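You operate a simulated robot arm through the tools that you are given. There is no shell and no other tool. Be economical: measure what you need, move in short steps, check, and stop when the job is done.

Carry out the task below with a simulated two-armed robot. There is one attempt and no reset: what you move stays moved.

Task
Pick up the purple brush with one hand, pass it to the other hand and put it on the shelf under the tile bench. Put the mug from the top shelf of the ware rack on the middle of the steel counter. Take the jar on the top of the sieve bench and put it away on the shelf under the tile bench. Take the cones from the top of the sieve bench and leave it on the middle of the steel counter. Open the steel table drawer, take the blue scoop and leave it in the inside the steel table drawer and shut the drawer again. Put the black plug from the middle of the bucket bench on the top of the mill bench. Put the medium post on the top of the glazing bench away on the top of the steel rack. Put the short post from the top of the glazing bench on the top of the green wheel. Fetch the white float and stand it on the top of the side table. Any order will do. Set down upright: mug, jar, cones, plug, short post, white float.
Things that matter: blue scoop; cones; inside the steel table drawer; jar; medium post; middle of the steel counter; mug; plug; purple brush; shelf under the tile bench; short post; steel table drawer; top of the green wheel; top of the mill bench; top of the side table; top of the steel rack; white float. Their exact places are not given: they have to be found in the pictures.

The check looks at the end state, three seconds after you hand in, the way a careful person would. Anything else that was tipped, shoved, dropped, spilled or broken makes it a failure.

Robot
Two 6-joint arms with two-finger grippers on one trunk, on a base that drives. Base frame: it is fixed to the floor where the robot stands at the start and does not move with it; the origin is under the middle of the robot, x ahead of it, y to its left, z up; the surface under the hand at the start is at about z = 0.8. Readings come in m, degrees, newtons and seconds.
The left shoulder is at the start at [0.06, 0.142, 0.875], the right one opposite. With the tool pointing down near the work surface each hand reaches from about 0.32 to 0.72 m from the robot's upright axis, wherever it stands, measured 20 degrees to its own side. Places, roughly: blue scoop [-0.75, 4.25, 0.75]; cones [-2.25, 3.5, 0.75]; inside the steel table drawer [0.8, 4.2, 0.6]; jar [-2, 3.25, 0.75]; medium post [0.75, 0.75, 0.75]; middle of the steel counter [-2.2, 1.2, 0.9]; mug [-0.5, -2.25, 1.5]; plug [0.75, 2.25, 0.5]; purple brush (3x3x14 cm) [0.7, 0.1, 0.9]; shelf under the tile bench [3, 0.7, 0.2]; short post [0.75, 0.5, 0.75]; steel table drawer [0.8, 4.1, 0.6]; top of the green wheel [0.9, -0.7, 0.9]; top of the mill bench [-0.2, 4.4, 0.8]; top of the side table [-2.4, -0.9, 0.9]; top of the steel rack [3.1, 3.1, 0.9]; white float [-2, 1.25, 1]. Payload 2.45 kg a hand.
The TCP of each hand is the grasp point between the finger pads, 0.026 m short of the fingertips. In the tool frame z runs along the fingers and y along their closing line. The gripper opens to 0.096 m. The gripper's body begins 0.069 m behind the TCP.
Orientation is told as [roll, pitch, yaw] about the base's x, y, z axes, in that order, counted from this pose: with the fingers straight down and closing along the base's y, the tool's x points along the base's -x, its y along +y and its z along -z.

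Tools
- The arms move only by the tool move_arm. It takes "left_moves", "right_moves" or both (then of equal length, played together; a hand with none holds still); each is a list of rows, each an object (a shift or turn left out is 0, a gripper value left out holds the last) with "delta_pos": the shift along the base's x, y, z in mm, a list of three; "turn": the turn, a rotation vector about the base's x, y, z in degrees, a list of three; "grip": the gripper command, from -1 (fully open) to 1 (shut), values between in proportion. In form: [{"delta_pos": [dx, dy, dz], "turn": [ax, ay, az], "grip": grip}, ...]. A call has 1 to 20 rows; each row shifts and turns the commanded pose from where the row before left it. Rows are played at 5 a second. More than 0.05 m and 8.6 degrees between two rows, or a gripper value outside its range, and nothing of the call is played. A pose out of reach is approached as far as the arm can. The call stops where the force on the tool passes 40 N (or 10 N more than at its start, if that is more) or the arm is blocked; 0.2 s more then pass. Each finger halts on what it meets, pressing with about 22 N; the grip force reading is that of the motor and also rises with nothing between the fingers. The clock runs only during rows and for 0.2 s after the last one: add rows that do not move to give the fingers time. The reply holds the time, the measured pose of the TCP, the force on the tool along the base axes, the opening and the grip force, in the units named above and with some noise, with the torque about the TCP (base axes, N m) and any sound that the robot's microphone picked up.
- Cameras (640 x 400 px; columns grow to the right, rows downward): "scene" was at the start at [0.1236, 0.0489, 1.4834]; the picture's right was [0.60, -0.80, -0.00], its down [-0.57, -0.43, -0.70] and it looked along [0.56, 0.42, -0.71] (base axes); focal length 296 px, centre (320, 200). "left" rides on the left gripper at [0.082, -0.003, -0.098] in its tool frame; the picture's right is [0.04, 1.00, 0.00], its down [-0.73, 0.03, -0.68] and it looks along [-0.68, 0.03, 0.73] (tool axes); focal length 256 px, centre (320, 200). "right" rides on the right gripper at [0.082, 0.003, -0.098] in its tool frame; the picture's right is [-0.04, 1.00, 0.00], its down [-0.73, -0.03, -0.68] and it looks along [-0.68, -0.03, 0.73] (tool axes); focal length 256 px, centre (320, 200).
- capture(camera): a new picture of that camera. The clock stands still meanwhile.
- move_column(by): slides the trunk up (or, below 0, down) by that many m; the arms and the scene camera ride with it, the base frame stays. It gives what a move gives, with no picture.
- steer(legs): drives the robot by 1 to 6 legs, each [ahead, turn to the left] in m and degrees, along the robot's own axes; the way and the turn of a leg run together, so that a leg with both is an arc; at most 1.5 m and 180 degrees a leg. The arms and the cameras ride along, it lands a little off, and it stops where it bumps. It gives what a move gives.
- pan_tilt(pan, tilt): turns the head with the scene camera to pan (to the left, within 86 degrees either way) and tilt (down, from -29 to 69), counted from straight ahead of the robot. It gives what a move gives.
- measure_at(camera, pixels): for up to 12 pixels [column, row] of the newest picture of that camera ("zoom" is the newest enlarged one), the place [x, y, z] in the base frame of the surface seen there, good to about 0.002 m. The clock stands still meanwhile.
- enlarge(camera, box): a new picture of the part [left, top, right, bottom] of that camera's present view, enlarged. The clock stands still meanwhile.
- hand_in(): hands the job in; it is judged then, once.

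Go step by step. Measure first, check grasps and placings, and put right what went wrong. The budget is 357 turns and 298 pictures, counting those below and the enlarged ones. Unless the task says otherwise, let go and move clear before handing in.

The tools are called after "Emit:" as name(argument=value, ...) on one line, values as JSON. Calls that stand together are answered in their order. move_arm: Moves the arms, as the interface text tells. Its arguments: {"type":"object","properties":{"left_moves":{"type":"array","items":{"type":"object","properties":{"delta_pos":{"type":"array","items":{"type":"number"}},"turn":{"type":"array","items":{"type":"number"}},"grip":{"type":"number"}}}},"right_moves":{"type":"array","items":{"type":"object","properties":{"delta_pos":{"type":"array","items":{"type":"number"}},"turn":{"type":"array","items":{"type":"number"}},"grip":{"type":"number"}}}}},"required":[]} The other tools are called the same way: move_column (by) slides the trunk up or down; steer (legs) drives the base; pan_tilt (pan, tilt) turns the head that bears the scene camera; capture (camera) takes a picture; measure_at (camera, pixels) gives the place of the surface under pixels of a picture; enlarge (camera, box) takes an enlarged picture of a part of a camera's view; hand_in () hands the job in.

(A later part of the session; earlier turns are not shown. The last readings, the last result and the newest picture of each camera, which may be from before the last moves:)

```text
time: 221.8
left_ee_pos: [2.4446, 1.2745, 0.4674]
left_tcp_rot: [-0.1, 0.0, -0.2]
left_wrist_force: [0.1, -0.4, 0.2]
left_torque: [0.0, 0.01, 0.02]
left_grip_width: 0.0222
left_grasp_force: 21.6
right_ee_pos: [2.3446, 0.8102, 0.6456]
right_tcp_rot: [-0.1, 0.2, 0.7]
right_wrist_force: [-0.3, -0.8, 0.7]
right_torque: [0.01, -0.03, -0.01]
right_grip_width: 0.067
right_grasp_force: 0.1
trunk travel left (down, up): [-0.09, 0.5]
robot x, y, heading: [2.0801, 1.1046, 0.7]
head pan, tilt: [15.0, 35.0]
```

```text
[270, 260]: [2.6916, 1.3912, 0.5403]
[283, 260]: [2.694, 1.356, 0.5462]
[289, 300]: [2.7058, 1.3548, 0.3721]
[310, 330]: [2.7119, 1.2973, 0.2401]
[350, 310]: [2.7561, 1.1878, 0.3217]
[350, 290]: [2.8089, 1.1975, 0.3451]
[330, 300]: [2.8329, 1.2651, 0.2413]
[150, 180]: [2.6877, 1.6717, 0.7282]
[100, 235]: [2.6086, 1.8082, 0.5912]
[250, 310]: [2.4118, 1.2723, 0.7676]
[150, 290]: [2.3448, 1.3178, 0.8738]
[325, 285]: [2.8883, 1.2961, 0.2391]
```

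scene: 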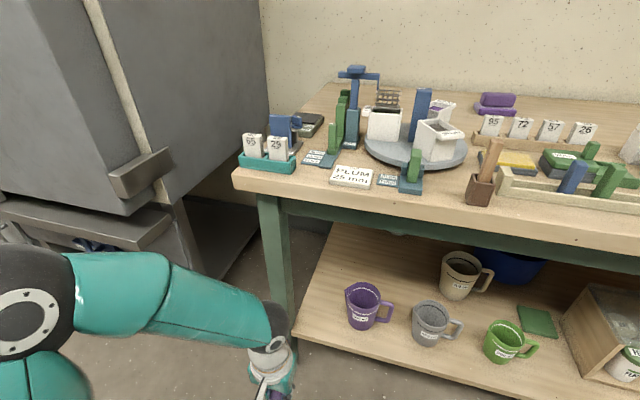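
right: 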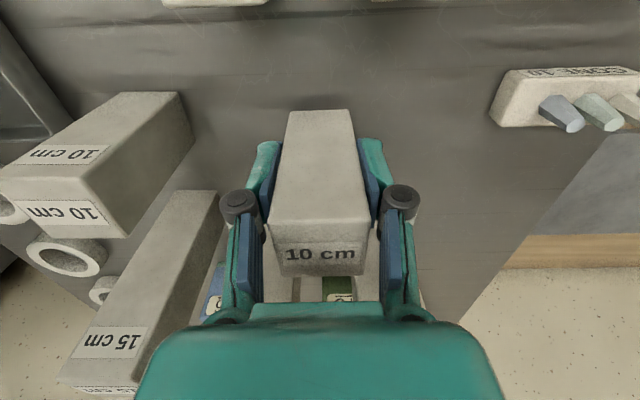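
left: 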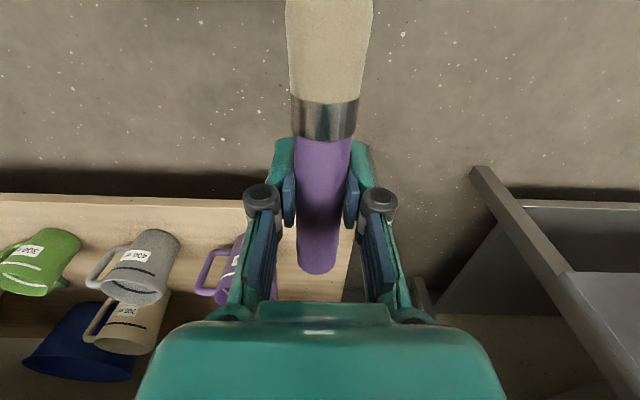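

Clear corridor between mug (y 1.20) and leg (y 1.35); target y=1.275. I lower the column 0.08 and advance at z≈0.32 to x≈2.6 first.

Emit:
move_column(by=-0.08)

Emit:
move_arm(left_moves=[{"delta_pos": [0, 0, -35]}, {"delta_pos": [20, 0, -32]}, {"delta_pos": [45, 0, 0]}, {"delta_pos": [45, 0, 0]}, {"delta_pos": [45, 0, 0]}, {}])

Emit:
capture(camera="scene")

Emit:
capture(camera="left")

```text
time: 223.0
left_ee_pos: [2.4443, 1.2747, 0.3881]
left_tcp_rot: [-0.1, -0.1, -0.4]
left_wrist_force: [0.0, 0.2, 0.0]
left_torque: [0.0, -0.02, -0.03]
left_grip_width: 0.0221
left_grasp_force: 22.0
right_ee_pos: [2.344, 0.811, 0.5636]
right_tcp_rot: [-0.2, 0.2, 0.6]
right_wrist_force: [0.0, 1.0, -0.4]
right_torque: [0.01, -0.03, 0.01]
right_grip_width: 0.0672
right_grasp_force: 0.1
trunk travel left (down, up): [-0.01, 0.58]
robot x, y, heading: [2.0802, 1.1079, 0.3]
head pan, tilt: [15.0, 35.0]
```

```text
time: 224.4
left_ee_pos: [2.5994, 1.2699, 0.3225]
left_tcp_rot: [0.0, 0.0, -0.3]
left_wrist_force: [0.9, 0.1, -0.2]
left_torque: [0.02, -0.03, 0.0]
left_grip_width: 0.022
left_grasp_force: 22.2
right_ee_pos: [2.3446, 0.8109, 0.5648]
right_tcp_rot: [-0.1, 0.2, 0.6]
right_wrist_force: [-0.1, 0.5, -0.8]
right_torque: [0.04, 0.02, 0.0]
right_grip_width: 0.0672
right_grasp_force: 0.0
trunk travel left (down, up): [-0.01, 0.58]
robot x, y, heading: [2.0792, 1.107, 0.9]
head pan, tilt: [15.0, 35.0]
```

```text
220 pictures are left
```

scene: 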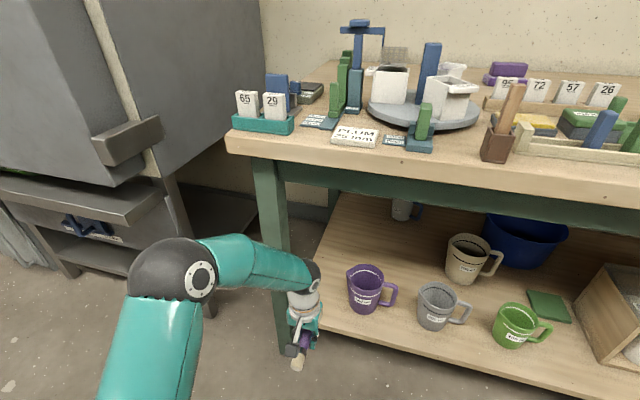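

```text
219 pictures are left
```

left: 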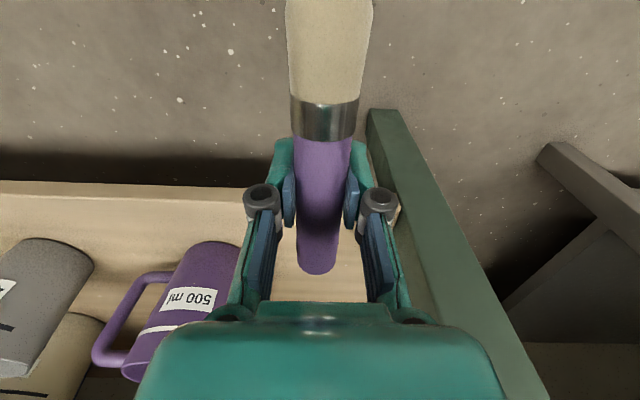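

Corridor is tight but clear. I continue forward to x≈2.75 in short rows.

Emit:
move_arm(left_moves=[{"delta_pos": [40, -2, 0]}, {"delta_pos": [40, -2, 0]}, {"delta_pos": [35, 0, 0]}, {}])

Emit:
capture(camera="scene")

Emit:
capture(camera="left")

```text
time: 225.4
left_ee_pos: [2.7144, 1.2671, 0.3239]
left_tcp_rot: [-0.2, 0.0, -0.3]
left_wrist_force: [-0.5, -0.3, 0.0]
left_torque: [-0.05, 0.01, -0.01]
left_grip_width: 0.0221
left_grasp_force: 22.2
right_ee_pos: [2.3449, 0.8105, 0.5652]
right_tcp_rot: [-0.1, 0.1, 0.6]
right_wrist_force: [-0.2, 0.5, -0.1]
right_torque: [-0.01, 0.0, -0.02]
right_grip_width: 0.0673
right_grasp_force: 0.0
trunk travel left (down, up): [-0.01, 0.58]
robot x, y, heading: [2.0787, 1.1073, 0.5]
head pan, tilt: [15.0, 35.0]
```

```text
218 pictures are left
```

scene: 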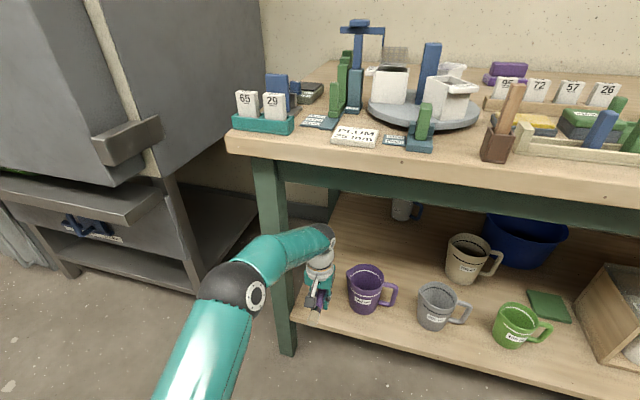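

```text
217 pictures are left
```

left: 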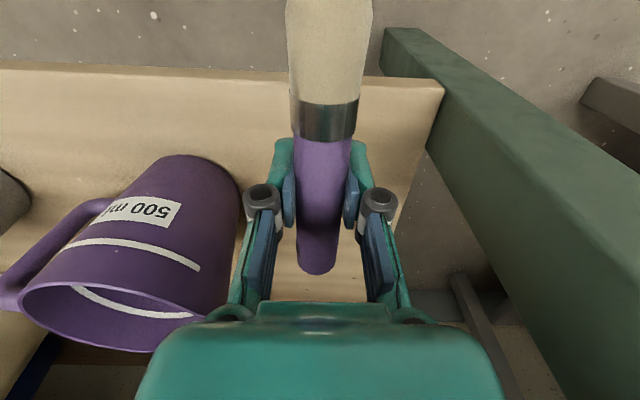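

I check clearances: mug edge (236,200), shelf end (425,130), leg (450,120).

Emit:
measure_at(camera="left", pixels=[[236, 200], [200, 165], [425, 130], [440, 90], [300, 82], [470, 130], [400, 230]])

```text
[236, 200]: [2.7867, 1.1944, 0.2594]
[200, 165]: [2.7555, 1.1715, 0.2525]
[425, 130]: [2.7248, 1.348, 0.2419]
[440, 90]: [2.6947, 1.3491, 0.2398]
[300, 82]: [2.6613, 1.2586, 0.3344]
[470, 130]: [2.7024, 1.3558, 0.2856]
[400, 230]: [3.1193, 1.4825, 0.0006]
```

Shelf runs to y 1.348; mug edge 1.195. I advance 56 mm more and lower to z≈0.272.

Emit:
move_arm(left_moves=[{"delta_pos": [30, 2, 0]}, {"delta_pos": [26, 2, 0]}, {}, {"delta_pos": [0, 0, -25]}, {"delta_pos": [0, 0, -20]}, {"delta_pos": [0, 0, -6]}, {}])

Emit:
capture(camera="left")

Emit:
capture(camera="scene")

```text
time: 227.0
left_ee_pos: [2.7611, 1.2744, 0.2705]
left_tcp_rot: [-0.1, -0.1, -0.3]
left_wrist_force: [-0.9, -0.1, -0.8]
left_torque: [-0.03, -0.01, 0.01]
left_grip_width: 0.0222
left_grasp_force: 21.9
left hand out of reach, approached as far as the arm can: row 2
right_ee_pos: [2.3443, 0.8102, 0.5639]
right_tcp_rot: [-0.1, 0.3, 0.6]
right_wrist_force: [0.0, 0.7, -0.5]
right_torque: [-0.01, 0.02, -0.03]
right_grip_width: 0.0673
right_grasp_force: 0.1
trunk travel left (down, up): [-0.01, 0.58]
robot x, y, heading: [2.0802, 1.1032, 0.7]
head pan, tilt: [15.0, 35.0]
```

```text
216 pictures are left
```

left: 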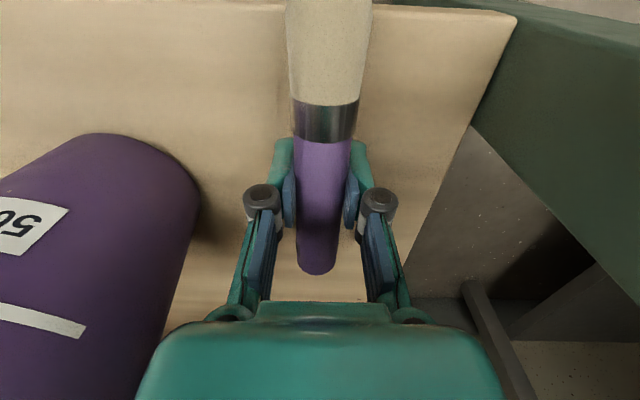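

```text
215 pictures are left
```

scene: 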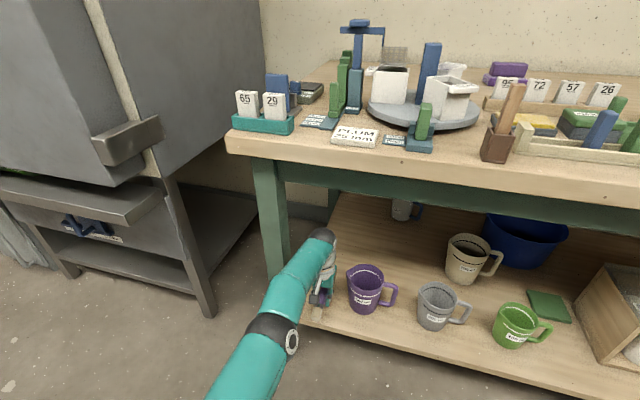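

In place: brush over the shelf. I lower 3 mm, open part-way so it settles between the fingers.

Emit:
move_arm(left_moves=[{"delta_pos": [0, 0, -3]}, {"grip": 0.2}, {}, {}, {"grip": 0.0}, {}, {}])

Emit:
capture(camera="left")

```text
time: 228.6
left_ee_pos: [2.7618, 1.2733, 0.269]
left_tcp_rot: [-0.1, -0.2, -0.3]
left_wrist_force: [0.1, 1.2, 0.6]
left_torque: [0.0, 0.01, -0.01]
left_grip_width: 0.0478
left_grasp_force: 0.2
right_ee_pos: [2.3443, 0.8107, 0.5643]
right_tcp_rot: [0.0, 0.3, 0.7]
right_wrist_force: [-0.3, -0.2, 0.1]
right_torque: [0.01, 0.0, 0.0]
right_grip_width: 0.0672
right_grasp_force: 0.0
trunk travel left (down, up): [-0.01, 0.58]
robot x, y, heading: [2.0783, 1.1085, 0.7]
head pan, tilt: [15.0, 35.0]
```

```text
214 pictures are left
```

left: 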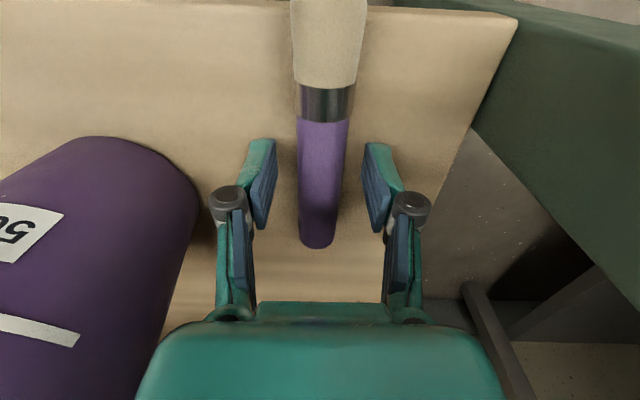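

The brush lies on the shelf between the fingers. I raise the hand 55 mm and withdraw.

Emit:
move_arm(left_moves=[{"delta_pos": [0, 0, 30]}, {"delta_pos": [0, 0, 25]}, {"delta_pos": [-40, 0, 0]}, {"delta_pos": [-45, 0, 0]}, {"delta_pos": [-45, 0, 0]}, {"delta_pos": [-45, 0, 0]}, {"delta_pos": [-45, 0, 10]}, {"delta_pos": [-45, 0, 20]}, {"delta_pos": [-45, 0, 20]}, {}])

Emit:
steer(legs=[[-0.2, 0]])

Emit:
capture(camera="scene")

```text
time: 230.8
left_ee_pos: [2.4533, 1.2746, 0.3711]
left_tcp_rot: [-0.1, -0.1, -0.3]
left_wrist_force: [-0.5, 0.1, 0.1]
left_torque: [0.01, 0.01, 0.01]
left_grip_width: 0.0481
left_grasp_force: 0.1
right_ee_pos: [2.3428, 0.8117, 0.5639]
right_tcp_rot: [-0.1, 0.2, 0.6]
right_wrist_force: [-0.3, 0.4, -0.2]
right_torque: [0.01, 0.02, 0.01]
right_grip_width: 0.067
right_grasp_force: 0.1
trunk travel left (down, up): [-0.01, 0.58]
robot x, y, heading: [2.0778, 1.1061, 0.9]
head pan, tilt: [15.0, 35.0]
```

```text
time: 232.4
left_ee_pos: [2.2454, 1.2726, 0.3727]
left_tcp_rot: [-0.1, -0.1, -0.1]
left_wrist_force: [-0.8, -0.2, -0.7]
left_torque: [-0.04, 0.01, 0.01]
left_grip_width: 0.0481
left_grasp_force: 0.0
right_ee_pos: [2.1367, 0.8086, 0.5644]
right_tcp_rot: [0.0, 0.2, 0.8]
right_wrist_force: [0.6, 0.5, 0.8]
right_torque: [0.0, 0.01, -0.01]
right_grip_width: 0.0672
right_grasp_force: 0.0
trunk travel left (down, up): [-0.01, 0.58]
robot x, y, heading: [1.8725, 1.1021, 0.7]
head pan, tilt: [15.0, 35.0]
```

```text
213 pictures are left
```

scene: 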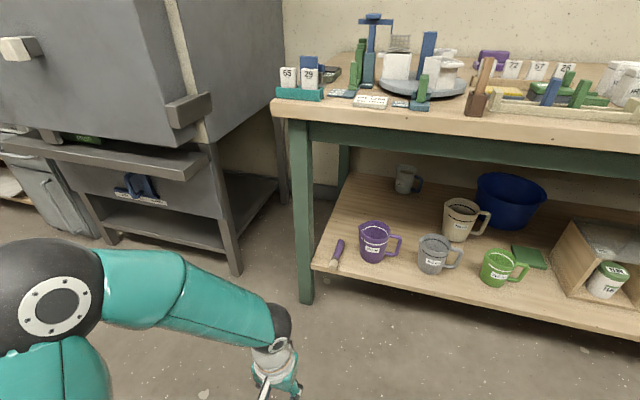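

The brush lies at scene (338,250) on the shelf. Next the plug: raise the column and drive to the back side of the bucket bench around (1.75,2.3).

Emit:
move_column(by=0.4)

Emit:
steer(legs=[[0, 45]])

Emit:
steer(legs=[[0, 45]])

Emit:
steer(legs=[[1.2, 0]])

Emit:
steer(legs=[[0, 45]])

Emit:
steer(legs=[[0, 45]])

Emit:
pan_tilt(pan=0, tilt=45)

Emit:
capture(camera="scene")

```text
time: 236.3
left_ee_pos: [2.244, 1.2729, 0.7714]
left_tcp_rot: [-0.1, -0.1, -0.1]
left_wrist_force: [-0.3, 0.7, 0.3]
left_torque: [0.0, -0.01, -0.01]
left_grip_width: 0.0481
left_grasp_force: 0.1
right_ee_pos: [2.1372, 0.8086, 0.9647]
right_tcp_rot: [-0.1, 0.2, 0.7]
right_wrist_force: [0.2, -0.2, 0.4]
right_torque: [0.0, -0.01, -0.02]
right_grip_width: 0.0677
right_grasp_force: 0.1
trunk travel left (down, up): [-0.41, 0.18]
robot x, y, heading: [1.8734, 1.1039, 1.0]
head pan, tilt: [15.0, 35.0]
```

```text
time: 239.0
left_ee_pos: [2.0158, 1.4863, 0.7719]
left_tcp_rot: [-0.2, -0.1, 45.1]
left_wrist_force: [0.3, -0.6, 0.4]
left_torque: [0.01, -0.03, 0.01]
left_grip_width: 0.0481
left_grasp_force: 0.1
right_ee_pos: [2.2692, 1.0824, 0.9644]
right_tcp_rot: [-0.1, 0.2, 45.8]
right_wrist_force: [0.8, 0.1, 0.8]
right_torque: [0.02, 0.02, 0.0]
right_grip_width: 0.0673
right_grasp_force: 0.1
trunk travel left (down, up): [-0.41, 0.18]
robot x, y, heading: [1.8888, 1.0855, 45.7]
head pan, tilt: [15.0, 35.0]
```

```text
time: 241.7
left_ee_pos: [1.7005, 1.4609, 0.7725]
left_tcp_rot: [-0.1, -0.1, 89.3]
left_wrist_force: [0.7, 0.8, 0.7]
left_torque: [-0.01, 0.03, 0.03]
left_grip_width: 0.0482
left_grasp_force: 0.0
right_ee_pos: [2.1632, 1.3487, 0.9648]
right_tcp_rot: [-0.1, 0.3, 90.2]
right_wrist_force: [-0.3, 0.2, 0.1]
right_torque: [0.01, 0.01, 0.03]
right_grip_width: 0.0673
right_grasp_force: 0.2
trunk travel left (down, up): [-0.41, 0.18]
robot x, y, heading: [1.9136, 1.0877, 89.8]
head pan, tilt: [15.0, 35.0]
```

```text
time: 247.9
left_ee_pos: [1.7276, 2.6684, 0.7735]
left_tcp_rot: [0.0, 0.0, 87.8]
left_wrist_force: [0.3, 0.5, -0.4]
left_torque: [-0.01, 0.02, -0.01]
left_grip_width: 0.0481
left_grasp_force: 0.0
right_ee_pos: [2.1885, 2.5441, 0.9659]
right_tcp_rot: [0.1, 0.2, 88.7]
right_wrist_force: [-0.5, -0.2, -1.3]
right_torque: [-0.02, 0.01, -0.01]
right_grip_width: 0.0673
right_grasp_force: 0.1
trunk travel left (down, up): [-0.41, 0.18]
robot x, y, heading: [1.9301, 2.292, 88.2]
head pan, tilt: [15.0, 35.0]
```

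```text
time: 250.6
left_ee_pos: [1.5193, 2.417, 0.7726]
left_tcp_rot: [-0.1, -0.1, 132.6]
left_wrist_force: [1.0, -0.3, 0.4]
left_torque: [-0.03, 0.0, -0.04]
left_grip_width: 0.0481
left_grasp_force: 0.1
right_ee_pos: [1.9339, 2.6525, 0.9677]
right_tcp_rot: [-0.1, 0.1, 133.4]
right_wrist_force: [-0.4, -0.3, 0.8]
right_torque: [-0.02, -0.01, 0.0]
right_grip_width: 0.0671
right_grasp_force: 0.0
trunk travel left (down, up): [-0.41, 0.18]
robot x, y, heading: [1.9452, 2.3063, 133.4]
head pan, tilt: [15.0, 35.0]
```

```text
time: 253.2
left_ee_pos: [1.5608, 2.0892, 0.7735]
left_tcp_rot: [-0.1, -0.1, 176.8]
left_wrist_force: [0.1, 0.3, -0.1]
left_torque: [-0.01, 0.01, -0.02]
left_grip_width: 0.0477
left_grasp_force: 0.0
right_ee_pos: [1.6938, 2.5457, 0.9671]
right_tcp_rot: [0.0, 0.2, 177.8]
right_wrist_force: [-0.1, 0.4, -0.1]
right_torque: [0.0, -0.03, 0.02]
right_grip_width: 0.0671
right_grasp_force: 0.1
trunk travel left (down, up): [-0.41, 0.18]
robot x, y, heading: [1.9447, 2.3236, 177.1]
head pan, tilt: [15.0, 35.0]
```

```text
time: 254.0
left_ee_pos: [1.5606, 2.0883, 0.7747]
left_tcp_rot: [-0.2, -0.1, 176.8]
left_wrist_force: [-0.2, -0.2, 0.2]
left_torque: [0.0, 0.01, 0.0]
left_grip_width: 0.0476
left_grasp_force: 0.0
right_ee_pos: [1.6935, 2.5461, 0.9668]
right_tcp_rot: [0.1, 0.2, 177.6]
right_wrist_force: [1.0, -0.6, 0.6]
right_torque: [0.0, 0.02, 0.0]
right_grip_width: 0.0671
right_grasp_force: 0.1
trunk travel left (down, up): [-0.41, 0.18]
robot x, y, heading: [1.943, 2.3302, 177.0]
head pan, tilt: [0.0, 45.0]
```

```text
212 pictures are left
```

scene: 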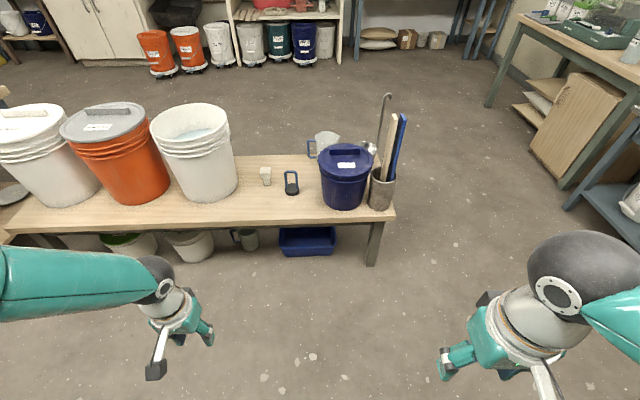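

The plug is at scene (291,183). I measure it and the bench edge.

Emit:
enlarge(camera="scene", box=[240, 150, 400, 250])

Emit:
measure_at(camera="scene", pixels=[[291, 174], [291, 190], [287, 180], [296, 180], [266, 174], [350, 165], [350, 195], [290, 222], [200, 185], [380, 190], [325, 140]])

```text
4.00 times, centred on (320, 200) of scene
```

zoom: 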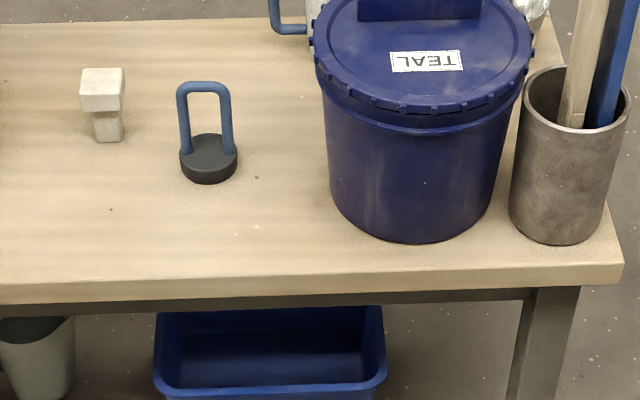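

```text
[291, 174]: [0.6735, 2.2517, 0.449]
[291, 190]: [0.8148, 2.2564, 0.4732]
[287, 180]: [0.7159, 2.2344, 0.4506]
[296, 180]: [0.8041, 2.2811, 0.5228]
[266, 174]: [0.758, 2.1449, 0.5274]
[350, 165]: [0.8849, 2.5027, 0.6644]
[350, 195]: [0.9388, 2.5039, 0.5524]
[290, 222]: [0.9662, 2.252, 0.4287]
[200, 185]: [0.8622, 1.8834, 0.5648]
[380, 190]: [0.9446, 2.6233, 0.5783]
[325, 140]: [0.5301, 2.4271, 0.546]
```

I measure the handle loop precisely in a new closer zoom.

Emit:
enlarge(camera="scene", box=[276, 165, 308, 201])

```text
11.11 times, centred on (292, 183) of scene
```

zoom: 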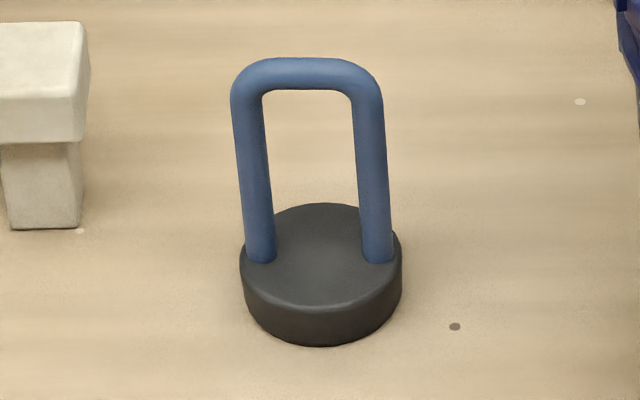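

Emit:
measure_at(camera="zoom", pixels=[[308, 73], [255, 160], [370, 160], [262, 240], [378, 240], [320, 260], [248, 270], [396, 270], [322, 215], [322, 305], [20, 60]])

```text
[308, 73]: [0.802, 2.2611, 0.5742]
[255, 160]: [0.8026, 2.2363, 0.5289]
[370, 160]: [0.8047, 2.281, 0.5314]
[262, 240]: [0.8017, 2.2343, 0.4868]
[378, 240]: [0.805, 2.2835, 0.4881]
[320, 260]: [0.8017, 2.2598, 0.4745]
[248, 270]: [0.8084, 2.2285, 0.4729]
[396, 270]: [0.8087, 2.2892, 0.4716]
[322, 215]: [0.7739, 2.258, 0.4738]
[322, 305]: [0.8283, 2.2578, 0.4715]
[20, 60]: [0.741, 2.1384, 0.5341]
```

Plug centre (0.80,2.26), handle top z 0.578, base top 0.474. I raise the column 0.1 and drive 0.6 m to the bench.

Emit:
move_column(by=0.1)

Emit:
steer(legs=[[0.62, 2.5]])

Emit:
capture(camera="scene")

```text
time: 255.3
left_ee_pos: [1.5623, 2.0881, 0.8753]
left_tcp_rot: [-0.1, -0.1, 176.8]
left_wrist_force: [0.1, -0.1, -0.2]
left_torque: [0.02, -0.05, -0.02]
left_grip_width: 0.048
left_grasp_force: 0.1
right_ee_pos: [1.6938, 2.5465, 1.0671]
right_tcp_rot: [0.0, 0.1, 177.7]
right_wrist_force: [-0.2, 0.3, 0.0]
right_torque: [-0.01, -0.02, 0.01]
right_grip_width: 0.0671
right_grasp_force: 0.0
trunk travel left (down, up): [-0.51, 0.08]
robot x, y, heading: [1.9454, 2.326, 176.9]
head pan, tilt: [0.0, 45.0]
```

```text
time: 258.9
left_ee_pos: [0.9366, 2.0922, 0.8738]
left_tcp_rot: [-0.1, -0.2, 179.1]
left_wrist_force: [0.2, -0.2, 0.4]
left_torque: [-0.01, -0.04, 0.0]
left_grip_width: 0.0481
left_grasp_force: 0.1
right_ee_pos: [1.0492, 2.5552, 1.0671]
right_tcp_rot: [0.0, 0.2, 180.0]
right_wrist_force: [-0.2, 0.3, 0.7]
right_torque: [-0.01, -0.02, -0.02]
right_grip_width: 0.0672
right_grasp_force: 0.1
trunk travel left (down, up): [-0.51, 0.08]
robot x, y, heading: [1.3089, 2.349, 179.8]
head pan, tilt: [0.0, 45.0]
```

```text
209 pictures are left
```

scene: 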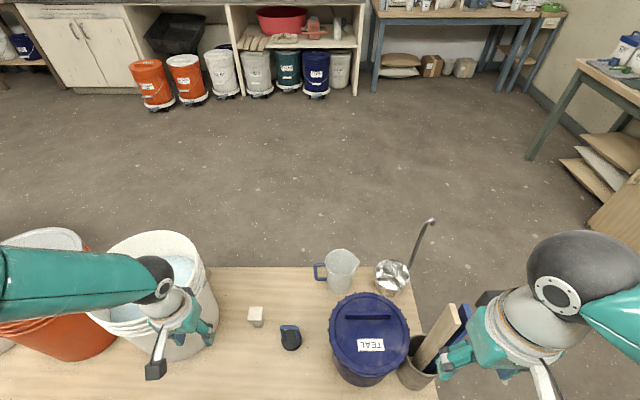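

I open the left gripper and move over the plug at (0.80,2.26).

Emit:
move_arm(left_moves=[{"delta_pos": [-28, 34, 0], "grip": -0.7}, {"delta_pos": [-28, 34, 0]}, {"delta_pos": [-28, 34, 0]}, {"delta_pos": [-28, 34, 0], "turn": [0, 0, -2]}, {"delta_pos": [-25, 32, -20]}, {"delta_pos": [0, 0, -45]}, {"delta_pos": [0, 0, -45]}, {"delta_pos": [0, 0, -45]}, {}])

Emit:
capture(camera="left")

Emit:
capture(camera="scene")

```text
time: 260.9
left_ee_pos: [0.8034, 2.2601, 0.725]
left_tcp_rot: [-0.1, -0.2, 177.1]
left_wrist_force: [0.3, -0.2, -0.9]
left_torque: [0.0, 0.0, -0.02]
left_grip_width: 0.0814
left_grasp_force: 0.1
right_ee_pos: [1.0511, 2.5553, 1.0685]
right_tcp_rot: [0.0, 0.3, 180.0]
right_wrist_force: [-0.3, 0.4, 0.3]
right_torque: [-0.02, 0.04, 0.01]
right_grip_width: 0.067
right_grasp_force: 0.1
trunk travel left (down, up): [-0.51, 0.08]
robot x, y, heading: [1.3128, 2.3438, 179.3]
head pan, tilt: [0.0, 45.0]
```

```text
208 pictures are left
```

left: 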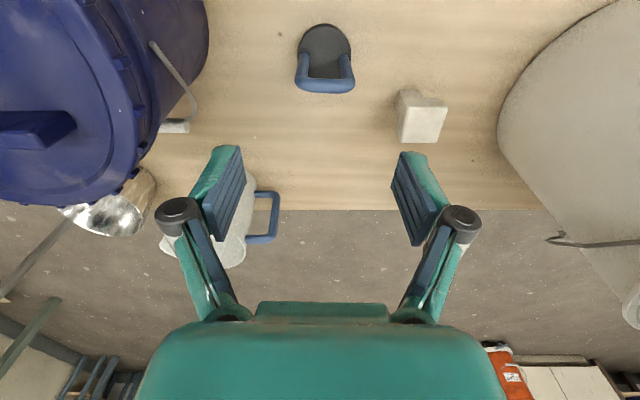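

```text
207 pictures are left
```

scene: 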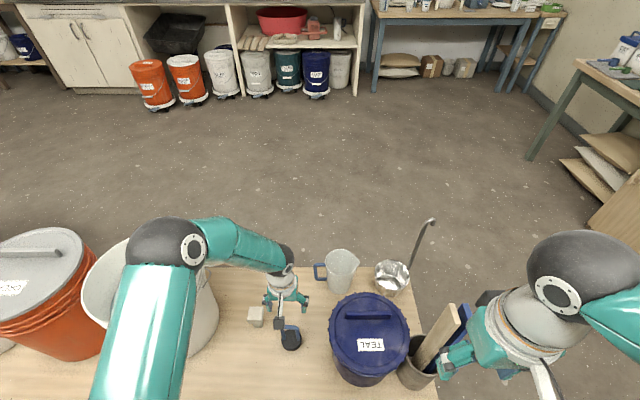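

I check the elbow height over the rinse bucket before descending.

Emit:
measure_at(camera="scene", pixels=[[170, 245], [215, 240], [110, 260], [190, 245], [450, 312], [255, 250], [145, 330]])

```text
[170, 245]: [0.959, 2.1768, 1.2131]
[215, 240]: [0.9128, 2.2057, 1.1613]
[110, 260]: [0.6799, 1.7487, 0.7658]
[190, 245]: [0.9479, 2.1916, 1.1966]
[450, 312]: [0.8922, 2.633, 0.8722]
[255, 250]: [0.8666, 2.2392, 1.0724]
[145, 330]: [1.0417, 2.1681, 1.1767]
```

Elbow is at z 1.2, bucket rim 0.77: safe. I descend 190 mm and close on the handle.

Emit:
move_arm(left_moves=[{"delta_pos": [-3, 0, -45]}, {"delta_pos": [0, 0, -45]}, {"delta_pos": [0, 0, -45]}, {"delta_pos": [0, 0, -45]}, {"delta_pos": [0, 0, -9]}, {}])

Emit:
capture(camera="left")

```text
time: 262.4
left_ee_pos: [0.7958, 2.2605, 0.5317]
left_tcp_rot: [-0.1, -0.1, 177.1]
left_wrist_force: [0.3, -0.1, -1.1]
left_torque: [-0.02, -0.02, 0.01]
left_grip_width: 0.0816
left_grasp_force: 0.0
right_ee_pos: [1.0492, 2.554, 1.0664]
right_tcp_rot: [0.1, 0.2, 180.0]
right_wrist_force: [-1.1, -0.1, 0.0]
right_torque: [0.0, -0.01, -0.02]
right_grip_width: 0.0672
right_grasp_force: 0.1
trunk travel left (down, up): [-0.51, 0.08]
robot x, y, heading: [1.3093, 2.3455, 179.8]
head pan, tilt: [0.0, 45.0]
```

```text
206 pictures are left
```

left: 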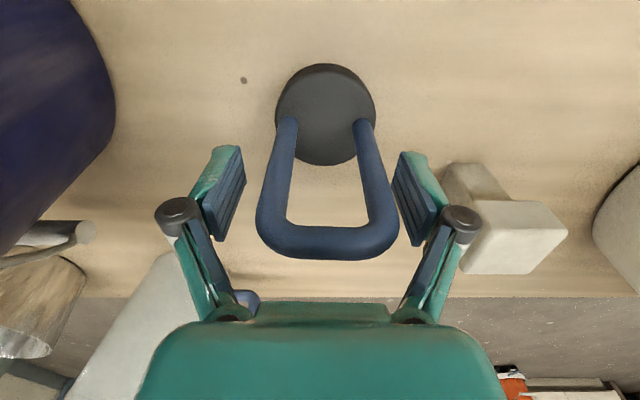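

The handle is between the pads. I close and lift.

Emit:
move_arm(left_moves=[{"grip": 1}, {}, {}, {"delta_pos": [0, 0, 20]}, {"delta_pos": [0, 0, 45]}, {"delta_pos": [0, 0, 45]}, {"delta_pos": [0, 0, 45]}, {"delta_pos": [0, 0, 45]}, {"delta_pos": [0, 0, 45]}, {"delta_pos": [0, 0, 45]}, {"delta_pos": [0, 0, 45]}, {"delta_pos": [20, 0, 30]}, {}])

Emit:
capture(camera="left")

```text
time: 265.1
left_ee_pos: [0.8156, 2.2626, 0.896]
left_tcp_rot: [-0.1, 0.0, 177.2]
left_wrist_force: [0.1, 0.5, -1.0]
left_torque: [0.05, 0.01, -0.01]
left_grip_width: 0.0603
left_grasp_force: 22.4
right_ee_pos: [1.0491, 2.555, 1.0674]
right_tcp_rot: [0.0, 0.4, 180.0]
right_wrist_force: [-0.5, 0.3, 0.2]
right_torque: [-0.01, -0.01, -0.01]
right_grip_width: 0.0672
right_grasp_force: 0.0
trunk travel left (down, up): [-0.51, 0.08]
robot x, y, heading: [1.3073, 2.343, 179.4]
head pan, tilt: [0.0, 45.0]
```

```text
205 pictures are left
```

left: 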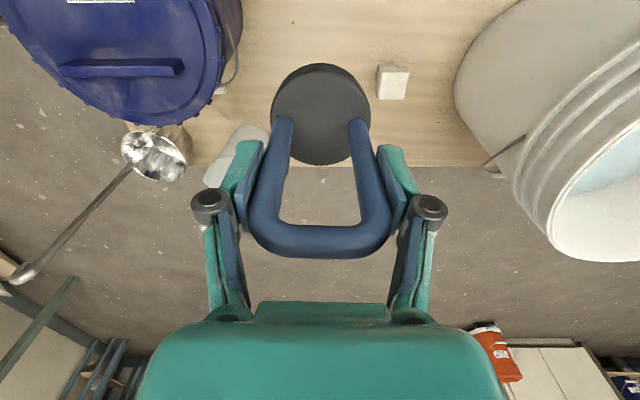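

Plug held (60 mm). I raise, back away and drive to the mill bench via (1.8,3.25).

Emit:
move_column(by=0.08)

Emit:
steer(legs=[[-0.5, 0]])

Emit:
steer(legs=[[0, -45]])

Emit:
steer(legs=[[0, -45]])

Emit:
steer(legs=[[0.9, 0]])

Emit:
steer(legs=[[0, 45]])

Emit:
steer(legs=[[0, 45]])

Emit:
capture(camera="scene")

```text
time: 266.3
left_ee_pos: [0.8134, 2.2627, 0.9753]
left_tcp_rot: [-0.1, -0.1, 177.0]
left_wrist_force: [-0.3, 0.4, -1.9]
left_torque: [0.0, -0.01, 0.01]
left_grip_width: 0.0601
left_grasp_force: 21.9
right_ee_pos: [1.0493, 2.5553, 1.1478]
right_tcp_rot: [0.0, 0.1, 180.0]
right_wrist_force: [0.3, -0.3, -0.9]
right_torque: [0.02, -0.02, 0.01]
right_grip_width: 0.067
right_grasp_force: 0.1
trunk travel left (down, up): [-0.59, 0.0]
robot x, y, heading: [1.3098, 2.3459, 179.6]
head pan, tilt: [0.0, 45.0]
```

```text
time: 269.3
left_ee_pos: [1.3074, 2.2535, 0.9747]
left_tcp_rot: [-0.1, -0.1, 178.0]
left_wrist_force: [0.0, 0.1, -1.0]
left_torque: [-0.02, 0.02, -0.01]
left_grip_width: 0.0599
left_grasp_force: 22.1
right_ee_pos: [1.5372, 2.5492, 1.1471]
right_tcp_rot: [-0.1, 0.2, -179.1]
right_wrist_force: [-0.1, 0.2, 0.5]
right_torque: [0.0, 0.02, 0.0]
right_grip_width: 0.0669
right_grasp_force: 0.1
trunk travel left (down, up): [-0.59, 0.0]
robot x, y, heading: [1.7998, 2.3462, -179.5]
head pan, tilt: [0.0, 45.0]
```

```text
time: 271.9
left_ee_pos: [1.3841, 2.6247, 0.9753]
left_tcp_rot: [-0.1, 0.0, 133.9]
left_wrist_force: [-0.5, -0.5, -1.8]
left_torque: [-0.02, 0.01, 0.03]
left_grip_width: 0.06
left_grasp_force: 22.1
right_ee_pos: [1.7539, 2.6774, 1.1469]
right_tcp_rot: [0.0, 0.3, 136.7]
right_wrist_force: [0.1, 0.1, 0.4]
right_torque: [-0.02, 0.01, 0.0]
right_grip_width: 0.0671
right_grasp_force: 0.1
trunk travel left (down, up): [-0.59, 0.0]
robot x, y, heading: [1.7826, 2.328, 136.6]
head pan, tilt: [0.0, 45.0]
```

```text
time: 274.9
left_ee_pos: [1.7273, 2.8234, 0.9775]
left_tcp_rot: [-0.1, -0.1, 87.0]
left_wrist_force: [0.1, -0.1, -1.6]
left_torque: [0.0, 0.05, 0.01]
left_grip_width: 0.0602
left_grasp_force: 22.2
right_ee_pos: [2.0195, 2.5888, 1.149]
right_tcp_rot: [0.1, 0.3, 90.0]
right_wrist_force: [1.1, -0.2, -0.4]
right_torque: [0.02, 0.03, 0.0]
right_grip_width: 0.0671
right_grasp_force: 0.0
trunk travel left (down, up): [-0.59, 0.0]
robot x, y, heading: [1.751, 2.3279, 90.2]
head pan, tilt: [0.0, 45.0]
stopped in leg 1: the robot was blocked; the commanded pose is now the measured one
```

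```text
time: 279.9
left_ee_pos: [1.7057, 3.7585, 0.9764]
left_tcp_rot: [-0.1, 0.0, 88.0]
left_wrist_force: [0.4, -0.6, -1.7]
left_torque: [0.01, 0.02, 0.0]
left_grip_width: 0.0602
left_grasp_force: 22.3
right_ee_pos: [2.0034, 3.5313, 1.1487]
right_tcp_rot: [-0.1, 0.2, 91.1]
right_wrist_force: [0.0, 0.2, -0.6]
right_torque: [0.0, -0.01, 0.0]
right_grip_width: 0.067
right_grasp_force: 0.1
trunk travel left (down, up): [-0.59, 0.0]
robot x, y, heading: [1.7472, 3.2676, 91.0]
head pan, tilt: [0.0, 45.0]
```

```text
time: 282.6
left_ee_pos: [1.37, 3.5896, 0.9779]
left_tcp_rot: [0.0, -0.1, 132.6]
left_wrist_force: [-0.3, -0.5, -1.7]
left_torque: [0.01, -0.03, 0.0]
left_grip_width: 0.0603
left_grasp_force: 21.9
right_ee_pos: [1.742, 3.6349, 1.1491]
right_tcp_rot: [0.1, 0.3, 135.8]
right_wrist_force: [0.4, -0.3, 0.8]
right_torque: [0.0, -0.01, 0.04]
right_grip_width: 0.0674
right_grasp_force: 0.1
trunk travel left (down, up): [-0.59, 0.0]
robot x, y, heading: [1.7645, 3.2824, 135.6]
head pan, tilt: [0.0, 45.0]
```

```text
time: 285.3
left_ee_pos: [1.2693, 3.2211, 0.9779]
left_tcp_rot: [-0.1, 0.0, 177.8]
left_wrist_force: [0.6, -0.3, -0.8]
left_torque: [-0.04, 0.0, -0.03]
left_grip_width: 0.0603
left_grasp_force: 22.3
right_ee_pos: [1.4982, 3.5168, 1.1504]
right_tcp_rot: [0.0, 0.2, -179.3]
right_wrist_force: [1.0, -0.1, -0.8]
right_torque: [-0.04, 0.01, 0.02]
right_grip_width: 0.0672
right_grasp_force: 0.1
trunk travel left (down, up): [-0.59, 0.0]
robot x, y, heading: [1.7655, 3.3102, -180.1]
head pan, tilt: [0.0, 45.0]
```

```text
204 pictures are left
```

scene: 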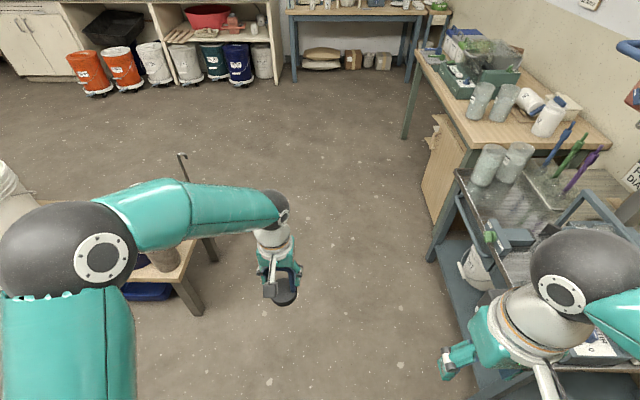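

I proceed west along y≈3.3 to x≈−0.1.

Emit:
steer(legs=[[1.4, 0]])

Emit:
steer(legs=[[0.45, 0]])

Emit:
steer(legs=[[0, -45]])

Emit:
steer(legs=[[0, -45]])

Emit:
capture(camera="scene")

```text
time: 292.4
left_ee_pos: [-0.1415, 3.2125, 0.9779]
left_tcp_rot: [-0.1, 0.1, 177.9]
left_wrist_force: [-0.8, 0.5, -1.8]
left_torque: [-0.01, 0.01, -0.03]
left_grip_width: 0.0599
left_grasp_force: 21.6
right_ee_pos: [0.0886, 3.5096, 1.1495]
right_tcp_rot: [-0.1, 0.4, -179.1]
right_wrist_force: [-0.1, -0.1, -0.3]
right_torque: [-0.06, -0.02, 0.0]
right_grip_width: 0.0673
right_grasp_force: 0.1
trunk travel left (down, up): [-0.59, 0.0]
robot x, y, heading: [0.3539, 3.3037, -179.6]
head pan, tilt: [0.0, 45.0]
```

```text
time: 295.2
left_ee_pos: [-0.5946, 3.2246, 0.9778]
left_tcp_rot: [-0.1, 0.0, 176.8]
left_wrist_force: [-1.0, -0.1, -0.8]
left_torque: [-0.01, 0.0, 0.01]
left_grip_width: 0.0602
left_grasp_force: 22.1
right_ee_pos: [-0.3573, 3.5156, 1.1511]
right_tcp_rot: [0.1, 0.3, 179.8]
right_wrist_force: [0.2, -0.3, -0.2]
right_torque: [0.01, -0.01, 0.02]
right_grip_width: 0.067
right_grasp_force: 0.0
trunk travel left (down, up): [-0.59, 0.0]
robot x, y, heading: [-0.1005, 3.3035, 179.1]
head pan, tilt: [0.0, 45.0]
```

```text
time: 297.9
left_ee_pos: [-0.5091, 3.5942, 0.9783]
left_tcp_rot: [-0.1, -0.1, 132.4]
left_wrist_force: [-0.3, -0.7, -1.5]
left_torque: [-0.01, -0.03, -0.02]
left_grip_width: 0.0602
left_grasp_force: 21.7
right_ee_pos: [-0.1362, 3.6373, 1.1501]
right_tcp_rot: [0.0, 0.3, 135.2]
right_wrist_force: [-0.1, 0.1, -0.2]
right_torque: [0.0, 0.02, 0.0]
right_grip_width: 0.0671
right_grasp_force: 0.0
trunk travel left (down, up): [-0.59, 0.0]
robot x, y, heading: [-0.1182, 3.2869, 135.1]
head pan, tilt: [0.0, 45.0]
```

```text
time: 300.7
left_ee_pos: [-0.1725, 3.7845, 0.9812]
left_tcp_rot: [0.0, -0.1, 86.8]
left_wrist_force: [0.2, -0.3, -2.3]
left_torque: [-0.01, 0.03, 0.04]
left_grip_width: 0.0602
left_grasp_force: 21.8
right_ee_pos: [0.121, 3.5486, 1.1517]
right_tcp_rot: [0.1, 0.3, 89.9]
right_wrist_force: [0.5, 0.3, 0.1]
right_torque: [0.03, 0.04, 0.01]
right_grip_width: 0.0671
right_grasp_force: 0.1
trunk travel left (down, up): [-0.59, 0.0]
robot x, y, heading: [-0.1452, 3.2894, 89.9]
head pan, tilt: [0.0, 45.0]
stopped in leg 1: the robot was blocked; the commanded pose is now the measured one
```

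```text
203 pictures are left
```

scene: 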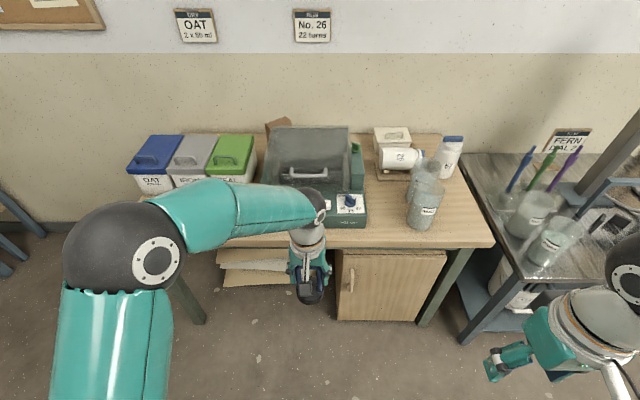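

Mill bench is ahead. I measure free areas on its top: (385,215), (460,220), (400,238).

Emit:
measure_at(camera="scene", pixels=[[385, 215], [460, 220], [395, 235], [420, 243], [418, 225], [435, 215], [355, 225], [455, 190], [385, 190], [470, 235]])

Emit:
enlarge(camera="scene", box=[330, 110, 510, 260])

```text
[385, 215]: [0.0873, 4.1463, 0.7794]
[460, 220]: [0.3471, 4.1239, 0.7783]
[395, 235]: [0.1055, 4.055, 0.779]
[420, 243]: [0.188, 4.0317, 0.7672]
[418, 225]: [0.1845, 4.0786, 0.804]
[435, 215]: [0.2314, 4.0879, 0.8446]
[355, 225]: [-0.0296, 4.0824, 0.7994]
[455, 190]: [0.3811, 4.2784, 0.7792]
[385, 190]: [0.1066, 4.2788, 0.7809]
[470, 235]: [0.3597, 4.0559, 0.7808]
```

```text
2.67 times, centred on (420, 185) of scene
```

zoom: 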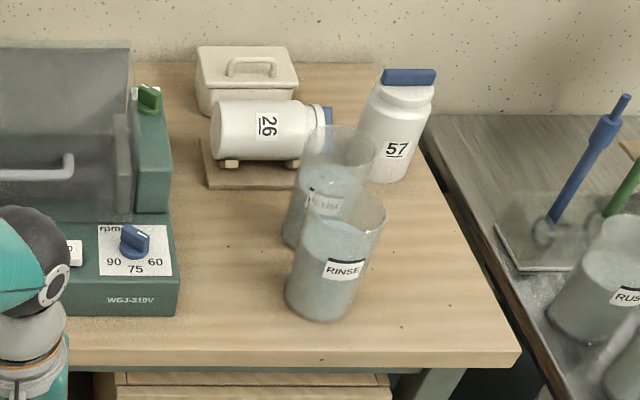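

I choose (0.34,4.12) at the right front corner. I reposition the robot to x≈0.43, y≈3.45, then approach.

Emit:
steer(legs=[[0, -40]])

Emit:
steer(legs=[[0, -35]])

Emit:
steer(legs=[[0.6, 0]])

Emit:
steer(legs=[[0, 40]])

Emit:
steer(legs=[[0, 35]])

Emit:
capture(camera="scene")

```text
time: 303.2
left_ee_pos: [0.1556, 3.6811, 0.9813]
left_tcp_rot: [-0.2, -0.1, 46.2]
left_wrist_force: [0.0, -0.2, -2.1]
left_torque: [-0.02, 0.03, 0.0]
left_grip_width: 0.06
left_grasp_force: 22.8
right_ee_pos: [0.2241, 3.3121, 1.1522]
right_tcp_rot: [0.0, 0.4, 49.2]
right_wrist_force: [0.5, -0.4, -0.4]
right_torque: [-0.01, -0.01, -0.02]
right_grip_width: 0.0672
right_grasp_force: 0.0
trunk travel left (down, up): [-0.59, 0.0]
robot x, y, heading: [-0.1644, 3.3042, 49.8]
head pan, tilt: [0.0, 45.0]
```

```text
time: 305.5
left_ee_pos: [0.3201, 3.4161, 0.981]
left_tcp_rot: [0.0, -0.1, 9.9]
left_wrist_force: [0.0, 0.6, -1.5]
left_torque: [-0.02, -0.01, 0.01]
left_grip_width: 0.06
left_grasp_force: 21.5
right_ee_pos: [0.1559, 3.0788, 1.1522]
right_tcp_rot: [0.0, 0.3, 12.8]
right_wrist_force: [0.5, -0.2, 1.0]
right_torque: [0.0, 0.0, 0.03]
right_grip_width: 0.0672
right_grasp_force: 0.0
trunk travel left (down, up): [-0.59, 0.0]
robot x, y, heading: [-0.1642, 3.3253, 13.2]
head pan, tilt: [0.0, 45.0]
```

```text
time: 309.0
left_ee_pos: [0.902, 3.5671, 0.9816]
left_tcp_rot: [0.0, -0.1, 10.8]
left_wrist_force: [0.6, -0.2, -2.5]
left_torque: [0.0, -0.01, -0.01]
left_grip_width: 0.0604
left_grasp_force: 22.4
right_ee_pos: [0.744, 3.2271, 1.1527]
right_tcp_rot: [0.0, 0.3, 13.7]
right_wrist_force: [-0.4, -0.8, 0.6]
right_torque: [0.02, 0.02, 0.03]
right_grip_width: 0.0672
right_grasp_force: 0.1
trunk travel left (down, up): [-0.59, 0.0]
robot x, y, heading: [0.4162, 3.469, 14.3]
head pan, tilt: [0.0, 45.0]
```

```text
time: 311.4
left_ee_pos: [0.7328, 3.8535, 0.9815]
left_tcp_rot: [0.0, -0.1, 50.0]
left_wrist_force: [0.6, 0.7, -0.9]
left_torque: [-0.04, 0.0, -0.02]
left_grip_width: 0.06
left_grasp_force: 22.0
right_ee_pos: [0.8236, 3.4889, 1.1544]
right_tcp_rot: [0.0, 0.4, 52.9]
right_wrist_force: [-0.5, 0.3, -0.9]
right_torque: [0.01, 0.02, -0.02]
right_grip_width: 0.0674
right_grasp_force: 0.0
trunk travel left (down, up): [-0.59, 0.0]
robot x, y, heading: [0.4372, 3.4572, 53.6]
head pan, tilt: [0.0, 45.0]
```

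```text
time: 313.6
left_ee_pos: [0.4677, 3.9515, 0.9831]
left_tcp_rot: [-0.1, -0.1, 83.0]
left_wrist_force: [-0.5, 0.2, -1.9]
left_torque: [0.0, 0.04, -0.04]
left_grip_width: 0.0603
left_grasp_force: 22.0
right_ee_pos: [0.7423, 3.6968, 1.1542]
right_tcp_rot: [-0.1, 0.4, 85.9]
right_wrist_force: [-0.3, 0.3, -0.1]
right_torque: [-0.02, -0.02, 0.01]
right_grip_width: 0.0674
right_grasp_force: 0.1
trunk travel left (down, up): [-0.59, 0.0]
robot x, y, heading: [0.4562, 3.4569, 86.1]
head pan, tilt: [0.0, 45.0]
```

```text
201 pictures are left
```

scene: 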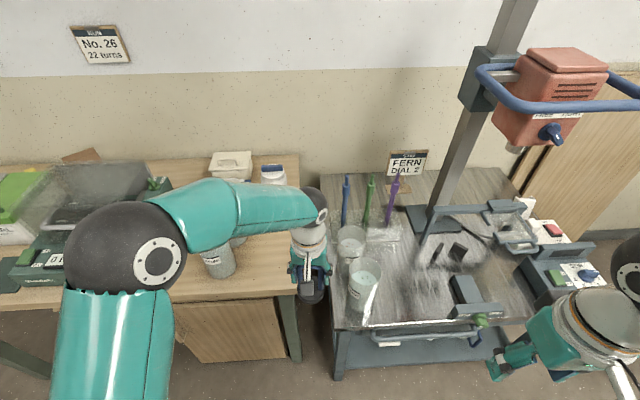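

I drive 0.1 m forward and carry the plug over (0.34,4.12).

Emit:
steer(legs=[[0.1, 3]])

Emit:
move_arm(left_moves=[{"delta_pos": [-25, 10, 0]}, {"delta_pos": [-30, 15, 0]}, {"delta_pos": [-25, 15, 0]}, {"delta_pos": [-15, 15, 0]}, {"delta_pos": [-5, 15, -10]}, {}])

Emit:
capture(camera="left")

```text
time: 314.8
left_ee_pos: [0.4468, 4.0554, 0.9816]
left_tcp_rot: [-0.1, 0.0, 85.7]
left_wrist_force: [0.0, 1.1, -0.7]
left_torque: [-0.03, -0.02, -0.01]
left_grip_width: 0.0603
left_grasp_force: 21.9
right_ee_pos: [0.735, 3.8136, 1.1543]
right_tcp_rot: [0.1, 0.4, 88.6]
right_wrist_force: [-0.3, 0.2, -0.5]
right_torque: [-0.03, 0.0, 0.02]
right_grip_width: 0.0674
right_grasp_force: 0.0
trunk travel left (down, up): [-0.59, 0.0]
robot x, y, heading: [0.4617, 3.5579, 89.1]
head pan, tilt: [0.0, 45.0]
```

```text
time: 316.2
left_ee_pos: [0.3475, 4.1226, 0.9693]
left_tcp_rot: [-0.1, 0.0, 85.8]
left_wrist_force: [-0.1, -0.7, -1.9]
left_torque: [0.04, 0.01, 0.01]
left_grip_width: 0.0602
left_grasp_force: 22.1
right_ee_pos: [0.735, 3.8116, 1.1549]
right_tcp_rot: [0.0, 0.4, 88.8]
right_wrist_force: [0.7, -0.2, -0.7]
right_torque: [0.06, 0.03, 0.02]
right_grip_width: 0.0673
right_grasp_force: 0.0
trunk travel left (down, up): [-0.59, 0.0]
robot x, y, heading: [0.4621, 3.5571, 89.2]
head pan, tilt: [0.0, 45.0]
```

```text
200 pictures are left
```

left: 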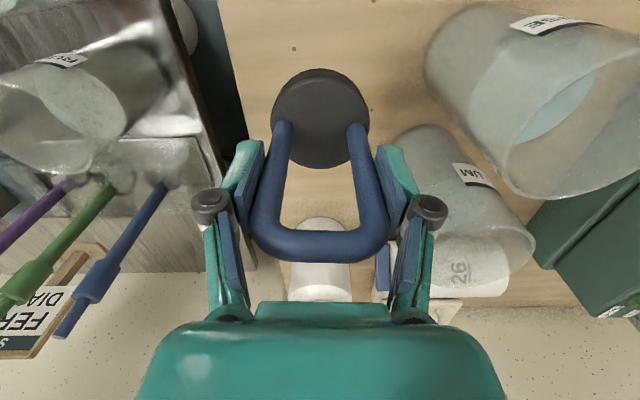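

I check clearance to the nearer jar (390–430,200) and bench edge.

Emit:
measure_at(camera="left", pixels=[[395, 150], [415, 165], [440, 60], [470, 130], [260, 130], [245, 110], [320, 220]])

```text
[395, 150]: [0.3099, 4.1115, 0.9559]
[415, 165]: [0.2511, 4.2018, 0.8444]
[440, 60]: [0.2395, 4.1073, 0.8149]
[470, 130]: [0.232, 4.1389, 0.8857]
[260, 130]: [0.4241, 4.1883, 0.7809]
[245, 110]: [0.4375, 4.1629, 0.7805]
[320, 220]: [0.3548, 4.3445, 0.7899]
```

Clear by ~5 cm. I lower to contact.

Emit:
move_arm(left_moves=[{"delta_pos": [0, 0, -40]}, {"delta_pos": [0, 0, -40]}, {"delta_pos": [0, 0, -17]}, {"delta_pos": [0, 0, -3]}, {}])

```text
time: 317.4
left_ee_pos: [0.3484, 4.1233, 0.8726]
left_tcp_rot: [-0.1, -0.1, 85.8]
left_wrist_force: [0.0, -0.5, -2.2]
left_torque: [0.01, -0.01, -0.01]
left_grip_width: 0.0598
left_grasp_force: 21.9
right_ee_pos: [0.7356, 3.8113, 1.1553]
right_tcp_rot: [0.0, 0.4, 88.7]
right_wrist_force: [-0.2, 0.5, -0.1]
right_torque: [0.01, -0.03, 0.0]
right_grip_width: 0.0668
right_grasp_force: 0.1
trunk travel left (down, up): [-0.59, 0.0]
robot x, y, heading: [0.4621, 3.5597, 89.3]
head pan, tilt: [0.0, 45.0]
```

Emit:
move_arm(left_moves=[{"delta_pos": [0, 0, -4]}, {"delta_pos": [0, 0, -2]}, {"delta_pos": [0, 0, -2]}, {}])

```text
time: 318.4
left_ee_pos: [0.3488, 4.1218, 0.8656]
left_tcp_rot: [0.0, 0.0, 85.7]
left_wrist_force: [-0.1, 0.2, -2.4]
left_torque: [-0.02, 0.01, -0.01]
left_grip_width: 0.06
left_grasp_force: 22.2
right_ee_pos: [0.7347, 3.8117, 1.1547]
right_tcp_rot: [0.0, 0.3, 88.7]
right_wrist_force: [0.5, 0.5, -0.5]
right_torque: [0.0, -0.04, 0.01]
right_grip_width: 0.067
right_grasp_force: 0.0
trunk travel left (down, up): [-0.59, 0.0]
robot x, y, heading: [0.4642, 3.5567, 88.9]
head pan, tilt: [0.0, 45.0]
```

Emit:
move_arm(left_moves=[{"delta_pos": [0, 0, -2]}, {"delta_pos": [0, 0, -1.5]}, {}])

```text
time: 319.2
left_ee_pos: [0.3484, 4.1211, 0.8637]
left_tcp_rot: [0.0, -0.3, 85.8]
left_wrist_force: [0.4, -3.5, 17.4]
left_torque: [-0.1, -0.05, 0.03]
left_grip_width: 0.0601
left_grasp_force: 22.1
right_ee_pos: [0.7356, 3.8093, 1.1553]
right_tcp_rot: [0.0, 0.3, 88.7]
right_wrist_force: [-0.1, -0.9, 0.5]
right_torque: [0.03, -0.01, 0.04]
right_grip_width: 0.0673
right_grasp_force: 0.1
trunk travel left (down, up): [-0.59, 0.0]
robot x, y, heading: [0.4627, 3.5547, 89.0]
head pan, tilt: [0.0, 45.0]
```

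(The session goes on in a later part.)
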